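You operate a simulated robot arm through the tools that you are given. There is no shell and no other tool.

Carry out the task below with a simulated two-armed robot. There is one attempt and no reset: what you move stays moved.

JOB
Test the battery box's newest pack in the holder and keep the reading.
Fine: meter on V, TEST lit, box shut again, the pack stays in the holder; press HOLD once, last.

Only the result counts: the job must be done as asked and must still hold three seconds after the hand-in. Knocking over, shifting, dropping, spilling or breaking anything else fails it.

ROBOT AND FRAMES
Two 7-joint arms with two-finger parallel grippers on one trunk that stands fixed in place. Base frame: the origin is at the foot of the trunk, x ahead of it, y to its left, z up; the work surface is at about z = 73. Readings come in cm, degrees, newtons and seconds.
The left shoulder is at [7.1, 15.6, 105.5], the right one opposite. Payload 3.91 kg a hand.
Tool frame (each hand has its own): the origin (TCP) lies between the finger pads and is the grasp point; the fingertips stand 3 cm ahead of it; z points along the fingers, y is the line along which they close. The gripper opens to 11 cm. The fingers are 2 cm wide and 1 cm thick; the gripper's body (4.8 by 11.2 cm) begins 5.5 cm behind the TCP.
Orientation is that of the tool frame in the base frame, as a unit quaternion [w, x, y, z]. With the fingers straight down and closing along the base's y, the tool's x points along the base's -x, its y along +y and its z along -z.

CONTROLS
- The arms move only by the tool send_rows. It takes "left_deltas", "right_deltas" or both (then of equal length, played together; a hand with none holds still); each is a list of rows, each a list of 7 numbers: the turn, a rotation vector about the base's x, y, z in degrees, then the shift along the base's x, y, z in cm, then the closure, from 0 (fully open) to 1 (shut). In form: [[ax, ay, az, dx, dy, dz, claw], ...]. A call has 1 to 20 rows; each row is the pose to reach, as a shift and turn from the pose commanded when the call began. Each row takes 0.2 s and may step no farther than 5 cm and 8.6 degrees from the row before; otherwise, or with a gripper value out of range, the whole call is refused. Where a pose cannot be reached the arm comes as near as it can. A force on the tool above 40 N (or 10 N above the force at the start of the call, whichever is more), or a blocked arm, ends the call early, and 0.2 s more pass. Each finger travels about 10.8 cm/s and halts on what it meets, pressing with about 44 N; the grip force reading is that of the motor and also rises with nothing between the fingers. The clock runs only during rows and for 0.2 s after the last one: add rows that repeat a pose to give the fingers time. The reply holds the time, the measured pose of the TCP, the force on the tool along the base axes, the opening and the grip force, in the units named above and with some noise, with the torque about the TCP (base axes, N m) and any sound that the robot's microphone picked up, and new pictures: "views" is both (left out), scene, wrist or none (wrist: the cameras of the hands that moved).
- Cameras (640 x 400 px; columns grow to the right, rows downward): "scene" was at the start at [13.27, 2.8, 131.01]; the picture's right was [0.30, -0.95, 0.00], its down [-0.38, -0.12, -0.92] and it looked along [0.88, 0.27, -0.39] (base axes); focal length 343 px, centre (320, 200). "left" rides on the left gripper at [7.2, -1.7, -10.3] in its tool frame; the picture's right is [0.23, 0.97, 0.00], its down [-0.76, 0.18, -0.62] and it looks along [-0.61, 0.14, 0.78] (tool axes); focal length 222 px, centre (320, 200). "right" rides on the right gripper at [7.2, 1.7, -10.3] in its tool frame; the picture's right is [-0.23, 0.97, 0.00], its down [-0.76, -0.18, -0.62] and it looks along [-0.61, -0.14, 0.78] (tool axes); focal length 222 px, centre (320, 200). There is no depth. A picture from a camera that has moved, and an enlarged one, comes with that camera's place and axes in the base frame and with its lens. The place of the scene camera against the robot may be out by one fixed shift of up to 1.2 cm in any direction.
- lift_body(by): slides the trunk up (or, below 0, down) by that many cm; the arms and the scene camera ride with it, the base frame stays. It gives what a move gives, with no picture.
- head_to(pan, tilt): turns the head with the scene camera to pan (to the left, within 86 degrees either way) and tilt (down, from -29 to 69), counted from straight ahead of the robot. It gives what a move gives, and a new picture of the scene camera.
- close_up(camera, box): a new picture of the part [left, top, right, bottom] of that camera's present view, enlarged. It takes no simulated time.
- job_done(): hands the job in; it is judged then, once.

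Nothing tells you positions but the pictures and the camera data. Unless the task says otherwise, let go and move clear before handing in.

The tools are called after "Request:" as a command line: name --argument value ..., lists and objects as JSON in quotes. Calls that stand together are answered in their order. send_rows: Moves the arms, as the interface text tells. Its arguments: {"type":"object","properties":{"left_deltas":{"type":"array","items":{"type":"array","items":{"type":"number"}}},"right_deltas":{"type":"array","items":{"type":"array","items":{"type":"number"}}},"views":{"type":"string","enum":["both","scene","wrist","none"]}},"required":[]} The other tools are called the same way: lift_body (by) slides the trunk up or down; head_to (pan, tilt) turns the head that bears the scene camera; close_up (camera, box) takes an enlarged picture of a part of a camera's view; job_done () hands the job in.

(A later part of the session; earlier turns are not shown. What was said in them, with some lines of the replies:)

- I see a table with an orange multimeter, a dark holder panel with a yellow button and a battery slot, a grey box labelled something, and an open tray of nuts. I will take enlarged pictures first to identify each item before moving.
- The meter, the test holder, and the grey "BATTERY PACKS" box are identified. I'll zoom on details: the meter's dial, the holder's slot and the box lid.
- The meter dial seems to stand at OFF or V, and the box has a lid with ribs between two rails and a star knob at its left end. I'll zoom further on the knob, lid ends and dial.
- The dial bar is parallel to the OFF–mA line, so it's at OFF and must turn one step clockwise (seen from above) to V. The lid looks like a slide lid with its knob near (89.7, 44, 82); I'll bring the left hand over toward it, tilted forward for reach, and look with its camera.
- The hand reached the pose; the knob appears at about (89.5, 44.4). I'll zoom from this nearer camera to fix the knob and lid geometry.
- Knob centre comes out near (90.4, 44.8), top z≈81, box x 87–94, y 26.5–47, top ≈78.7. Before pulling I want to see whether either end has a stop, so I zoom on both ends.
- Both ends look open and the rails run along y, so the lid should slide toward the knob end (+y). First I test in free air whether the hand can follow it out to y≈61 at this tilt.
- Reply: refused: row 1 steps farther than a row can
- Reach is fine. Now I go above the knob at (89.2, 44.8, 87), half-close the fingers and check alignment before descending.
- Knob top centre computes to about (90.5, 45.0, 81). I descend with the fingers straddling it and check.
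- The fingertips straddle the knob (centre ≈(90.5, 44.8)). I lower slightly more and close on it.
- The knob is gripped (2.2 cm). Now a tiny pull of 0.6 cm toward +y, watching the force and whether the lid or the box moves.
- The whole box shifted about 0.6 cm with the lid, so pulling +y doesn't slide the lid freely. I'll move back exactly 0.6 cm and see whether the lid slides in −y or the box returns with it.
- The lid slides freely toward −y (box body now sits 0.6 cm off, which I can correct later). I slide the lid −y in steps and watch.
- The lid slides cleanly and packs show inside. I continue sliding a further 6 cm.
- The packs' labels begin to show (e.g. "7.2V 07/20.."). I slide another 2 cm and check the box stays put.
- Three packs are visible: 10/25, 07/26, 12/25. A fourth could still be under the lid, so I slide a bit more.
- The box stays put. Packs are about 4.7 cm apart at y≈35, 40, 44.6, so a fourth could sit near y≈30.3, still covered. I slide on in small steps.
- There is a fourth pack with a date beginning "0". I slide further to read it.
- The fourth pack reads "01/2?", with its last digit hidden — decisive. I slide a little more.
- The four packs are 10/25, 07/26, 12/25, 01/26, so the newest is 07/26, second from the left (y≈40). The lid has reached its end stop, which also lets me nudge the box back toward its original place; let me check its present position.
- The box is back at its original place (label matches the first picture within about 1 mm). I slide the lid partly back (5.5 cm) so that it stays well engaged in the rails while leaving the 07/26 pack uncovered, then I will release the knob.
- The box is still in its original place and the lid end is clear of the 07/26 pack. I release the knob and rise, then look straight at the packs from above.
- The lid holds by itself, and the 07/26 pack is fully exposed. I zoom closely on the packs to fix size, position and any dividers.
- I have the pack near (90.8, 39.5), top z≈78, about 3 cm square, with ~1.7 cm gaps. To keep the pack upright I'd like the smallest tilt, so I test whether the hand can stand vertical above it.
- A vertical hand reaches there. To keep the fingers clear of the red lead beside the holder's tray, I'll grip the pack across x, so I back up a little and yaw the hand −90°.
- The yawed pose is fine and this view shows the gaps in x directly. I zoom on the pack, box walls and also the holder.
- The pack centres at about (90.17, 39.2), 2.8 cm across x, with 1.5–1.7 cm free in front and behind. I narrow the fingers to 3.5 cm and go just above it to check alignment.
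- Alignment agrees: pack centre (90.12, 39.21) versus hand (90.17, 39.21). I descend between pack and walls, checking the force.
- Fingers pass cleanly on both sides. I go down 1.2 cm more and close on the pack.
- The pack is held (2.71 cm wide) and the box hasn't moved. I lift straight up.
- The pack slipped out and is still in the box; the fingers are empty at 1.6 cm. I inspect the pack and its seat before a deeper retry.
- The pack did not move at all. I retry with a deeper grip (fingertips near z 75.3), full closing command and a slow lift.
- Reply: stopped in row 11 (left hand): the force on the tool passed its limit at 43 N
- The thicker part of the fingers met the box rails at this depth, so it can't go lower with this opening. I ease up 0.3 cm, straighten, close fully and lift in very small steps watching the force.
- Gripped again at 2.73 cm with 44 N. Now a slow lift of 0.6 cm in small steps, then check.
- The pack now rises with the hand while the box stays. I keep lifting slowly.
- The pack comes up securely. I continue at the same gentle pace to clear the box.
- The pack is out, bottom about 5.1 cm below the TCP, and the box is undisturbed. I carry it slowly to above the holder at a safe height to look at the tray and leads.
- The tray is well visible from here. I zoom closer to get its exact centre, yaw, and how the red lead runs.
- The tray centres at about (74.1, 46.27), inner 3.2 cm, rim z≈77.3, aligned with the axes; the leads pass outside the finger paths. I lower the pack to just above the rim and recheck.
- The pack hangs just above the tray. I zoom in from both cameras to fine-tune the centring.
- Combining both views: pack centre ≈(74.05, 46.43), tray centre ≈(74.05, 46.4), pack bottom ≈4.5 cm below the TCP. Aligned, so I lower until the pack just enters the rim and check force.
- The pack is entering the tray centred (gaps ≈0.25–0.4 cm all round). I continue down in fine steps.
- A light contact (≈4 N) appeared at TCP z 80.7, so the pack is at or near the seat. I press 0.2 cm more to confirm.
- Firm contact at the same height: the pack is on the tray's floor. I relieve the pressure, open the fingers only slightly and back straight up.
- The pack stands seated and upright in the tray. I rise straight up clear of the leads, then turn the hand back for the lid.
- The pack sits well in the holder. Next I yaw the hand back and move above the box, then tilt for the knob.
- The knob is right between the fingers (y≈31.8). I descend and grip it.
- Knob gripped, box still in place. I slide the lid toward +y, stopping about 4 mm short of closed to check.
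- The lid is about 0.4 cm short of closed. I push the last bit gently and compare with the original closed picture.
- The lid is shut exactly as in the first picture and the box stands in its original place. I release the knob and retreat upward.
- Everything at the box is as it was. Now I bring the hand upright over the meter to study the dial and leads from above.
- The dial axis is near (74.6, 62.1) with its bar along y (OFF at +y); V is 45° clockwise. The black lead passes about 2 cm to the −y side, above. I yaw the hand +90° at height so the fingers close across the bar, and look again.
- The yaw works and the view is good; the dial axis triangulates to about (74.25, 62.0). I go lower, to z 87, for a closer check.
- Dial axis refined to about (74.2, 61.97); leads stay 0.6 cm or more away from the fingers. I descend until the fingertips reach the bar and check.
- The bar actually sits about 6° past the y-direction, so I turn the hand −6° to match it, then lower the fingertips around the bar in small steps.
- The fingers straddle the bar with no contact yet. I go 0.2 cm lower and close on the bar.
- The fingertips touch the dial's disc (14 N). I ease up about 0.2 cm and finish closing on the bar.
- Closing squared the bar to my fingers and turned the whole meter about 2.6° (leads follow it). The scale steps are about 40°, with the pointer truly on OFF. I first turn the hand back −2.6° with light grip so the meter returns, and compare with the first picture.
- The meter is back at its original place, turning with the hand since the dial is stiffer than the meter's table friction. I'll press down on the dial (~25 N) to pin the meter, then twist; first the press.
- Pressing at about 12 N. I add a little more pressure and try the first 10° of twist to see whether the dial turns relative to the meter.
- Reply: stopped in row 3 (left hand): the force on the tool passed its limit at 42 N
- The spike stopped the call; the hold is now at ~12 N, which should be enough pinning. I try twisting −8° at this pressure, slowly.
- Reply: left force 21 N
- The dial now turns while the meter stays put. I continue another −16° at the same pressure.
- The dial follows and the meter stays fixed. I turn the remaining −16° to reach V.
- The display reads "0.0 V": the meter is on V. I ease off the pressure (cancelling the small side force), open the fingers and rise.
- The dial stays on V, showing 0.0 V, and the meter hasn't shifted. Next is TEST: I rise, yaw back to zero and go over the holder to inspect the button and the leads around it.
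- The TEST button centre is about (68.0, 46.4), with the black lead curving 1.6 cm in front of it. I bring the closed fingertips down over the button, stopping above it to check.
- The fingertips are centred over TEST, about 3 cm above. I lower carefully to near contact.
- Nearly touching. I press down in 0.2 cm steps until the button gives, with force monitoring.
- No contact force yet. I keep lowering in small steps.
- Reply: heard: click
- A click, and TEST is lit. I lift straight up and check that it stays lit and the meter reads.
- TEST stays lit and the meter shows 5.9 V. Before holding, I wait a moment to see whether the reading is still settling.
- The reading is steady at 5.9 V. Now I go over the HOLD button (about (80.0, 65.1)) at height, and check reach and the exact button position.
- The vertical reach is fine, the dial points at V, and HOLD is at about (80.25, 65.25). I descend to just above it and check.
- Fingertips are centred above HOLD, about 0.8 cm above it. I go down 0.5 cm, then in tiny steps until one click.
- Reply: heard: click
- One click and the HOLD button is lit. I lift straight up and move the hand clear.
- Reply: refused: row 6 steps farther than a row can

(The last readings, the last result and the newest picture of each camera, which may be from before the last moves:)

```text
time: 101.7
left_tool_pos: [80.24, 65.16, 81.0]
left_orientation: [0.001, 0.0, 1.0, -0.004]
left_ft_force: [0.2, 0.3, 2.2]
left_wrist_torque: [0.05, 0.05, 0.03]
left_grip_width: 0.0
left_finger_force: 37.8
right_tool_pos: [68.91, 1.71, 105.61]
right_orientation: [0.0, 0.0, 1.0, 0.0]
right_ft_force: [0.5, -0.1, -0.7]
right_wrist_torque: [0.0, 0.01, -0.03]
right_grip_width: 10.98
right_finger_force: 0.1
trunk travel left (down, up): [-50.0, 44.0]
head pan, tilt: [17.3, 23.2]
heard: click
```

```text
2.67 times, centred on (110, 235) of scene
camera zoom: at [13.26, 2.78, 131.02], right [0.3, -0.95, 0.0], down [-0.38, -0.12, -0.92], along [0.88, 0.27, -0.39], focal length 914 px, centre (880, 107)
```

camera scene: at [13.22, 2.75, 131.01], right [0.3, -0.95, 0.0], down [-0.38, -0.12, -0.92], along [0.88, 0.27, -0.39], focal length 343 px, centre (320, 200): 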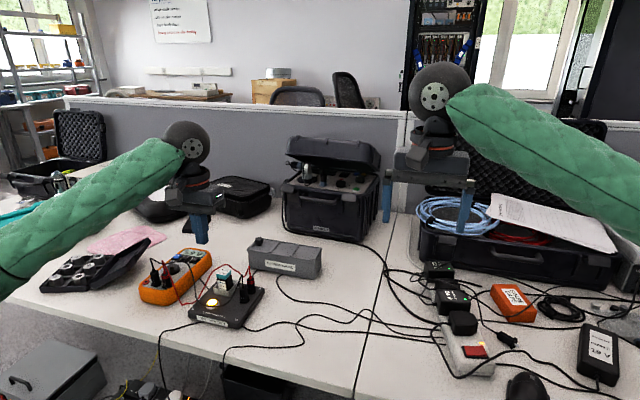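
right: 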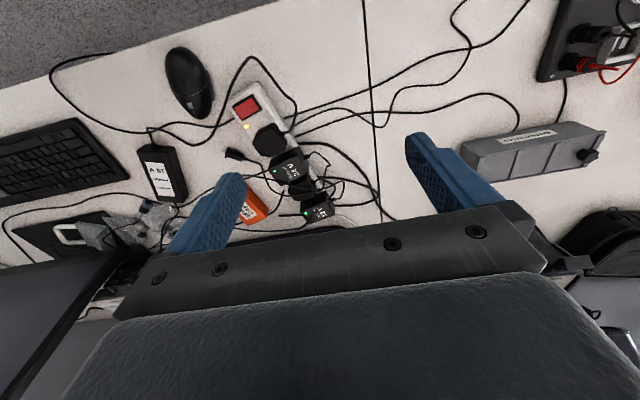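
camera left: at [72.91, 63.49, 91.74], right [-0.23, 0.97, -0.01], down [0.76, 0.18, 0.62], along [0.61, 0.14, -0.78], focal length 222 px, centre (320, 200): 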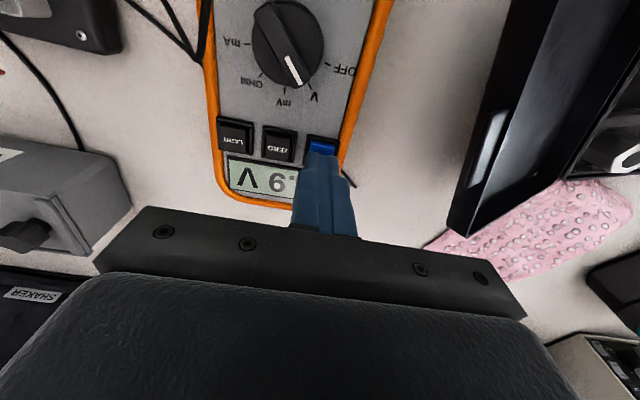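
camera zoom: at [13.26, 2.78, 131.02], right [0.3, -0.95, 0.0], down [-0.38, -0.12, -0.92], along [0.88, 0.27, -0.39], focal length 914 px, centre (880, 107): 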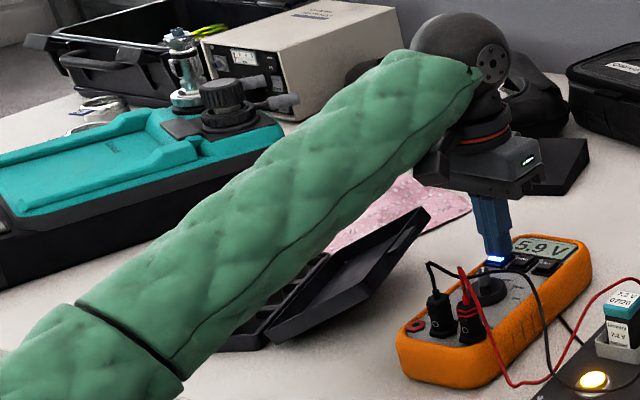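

The call was refused only for one row's step being too long; nothing moved and HOLD is still pressed once. I lift straight up with shorter steps.

Request:
send_rows --left_deltas '[[0, 0, 0, 0, 0, 0.6, 1], [0, 0, 0, 0, 0, 2.5, 1], [0, 0, 0, 0, 0, 6, 1], [0, 0, 0, 0, 0, 10, 1], [0, 0, 0, 0, 0, 14, 1], [0, 0, 0, -2, 0.3, 17, 1], [0, 0, 0, -5, 0.6, 20, 1], [0, 0, 0, -8, 1, 23, 1], [0, 0, 0, -11, 1, 26, 1], [0, 0, 0, -11, 1, 26, 1]]' --views "both"

Request:
close_up --camera "scene" --box '[130, 235, 275, 335]'

Request:
close_up --camera "scene" --box '[150, 235, 220, 290]'

Request:
close_up --camera "scene" --box '[0, 160, 220, 310]'

```text
time: 103.8
left_tool_pos: [69.29, 66.12, 106.91]
left_orientation: [0.001, 0.0, 1.0, -0.004]
left_ft_force: [-0.3, -0.1, -0.4]
left_wrist_torque: [-0.02, 0.06, 0.0]
left_grip_width: 0.02
left_finger_force: 37.4
right_tool_pos: [69.07, 1.91, 105.47]
right_orientation: [-0.001, 0.0, 1.0, 0.0]
right_ft_force: [0.7, 0.6, 0.3]
right_wrist_torque: [-0.06, 0.02, -0.02]
right_grip_width: 10.97
right_finger_force: 0.0
trunk travel left (down, up): [-50.0, 44.0]
head pan, tilt: [17.3, 23.2]
camera scene: at [13.38, 2.84, 130.98], right [0.3, -0.95, 0.0], down [-0.38, -0.12, -0.92], along [0.88, 0.27, -0.4], focal length 343 px, centre (320, 200)
camera left: at [62.03, 64.52, 117.2], right [-0.23, 0.97, -0.01], down [0.76, 0.18, 0.62], along [0.61, 0.14, -0.78], focal length 222 px, centre (320, 200)
```

scene: 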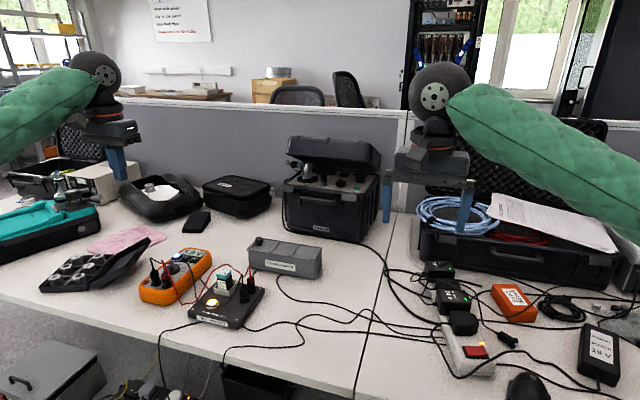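
left: 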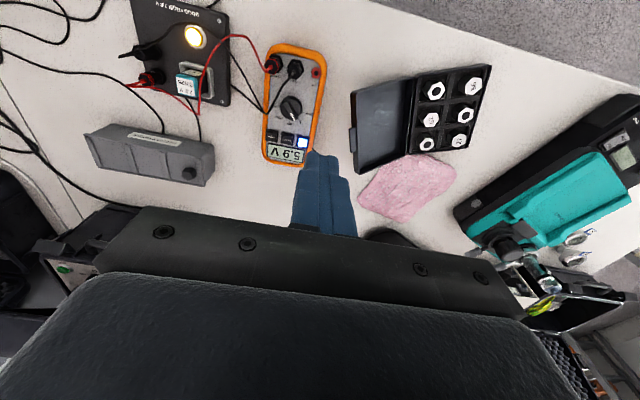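

```text
4.00 times, centred on (202, 285) of scene
camera zoom: at [13.38, 2.84, 130.98], right [0.3, -0.95, 0.0], down [-0.38, -0.12, -0.92], along [0.88, 0.27, -0.4], focal length 1372 px, centre (790, -140)
```

zoom: 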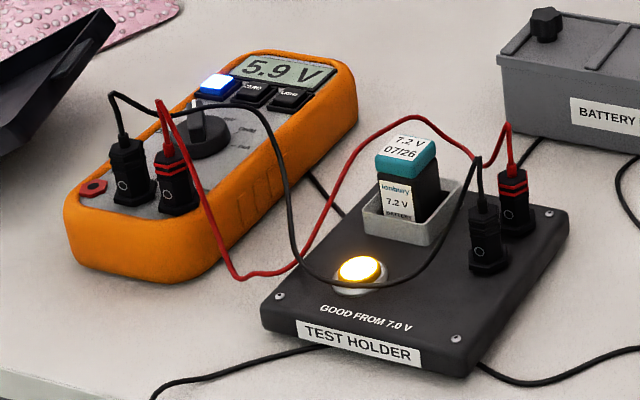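

```text
7.27 times, centred on (185, 262) of scene
camera zoom: at [13.38, 2.84, 130.98], right [0.3, -0.95, 0.0], down [-0.38, -0.12, -0.92], along [0.88, 0.27, -0.4], focal length 2494 px, centre (1302, -254)
```

zoom: 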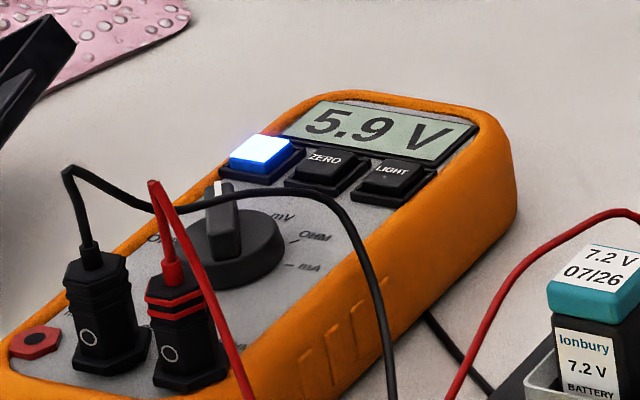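

```text
2.67 times, centred on (110, 235) of scene
camera zoom: at [13.38, 2.84, 130.98], right [0.3, -0.95, 0.0], down [-0.38, -0.12, -0.92], along [0.88, 0.27, -0.4], focal length 914 px, centre (880, 107)
```

zoom: 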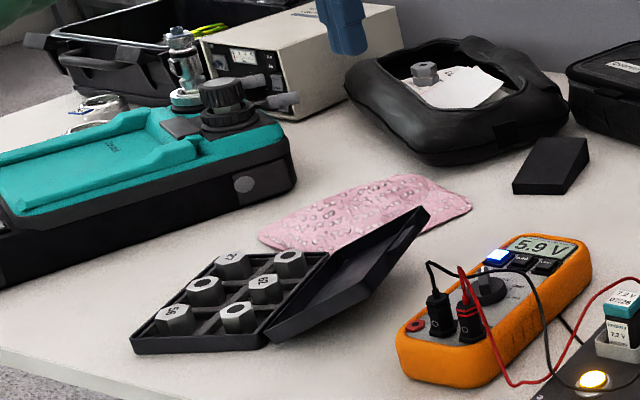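

Everything is in its final state. The meter is on V and holds 5.9 V with HOLD lit, pressed once and last. TEST is lit, the 07/26 pack is in the holder, the box is shut and the hand is clear. I'm handing in now.

Request:
job_done

```text
The job is handed in.
```

The newest pack is dated 07/26. It is in the holder, tested, and the meter is holding its reading of 5.9 V. That is below the 7.0 V the holder marks as good, so the pack tests low.

- **Final state:** The meter is on V, TEST is lit, the box is shut, and HOLD was pressed once, last. I handed in with both hands clear.
- **Choosing the pack:** All four dates were readable: 10/25, 07/26, 12/25 and 01/26.
- **The box moved briefly:** My first pull on the lid was in the wrong direction and slid the box about 0.6 cm. I moved it back, and it matched the first picture to about 1 mm.
- **The meter moved briefly:** Gripping the dial turned the meter about 2.6°. I turned it back, and it matched the first picture to about 1 mm.
- **A red lead sits differently:** The red test lead now arcs higher near the pack than it did at the start. It stayed connected and I did not see the hand touch it.
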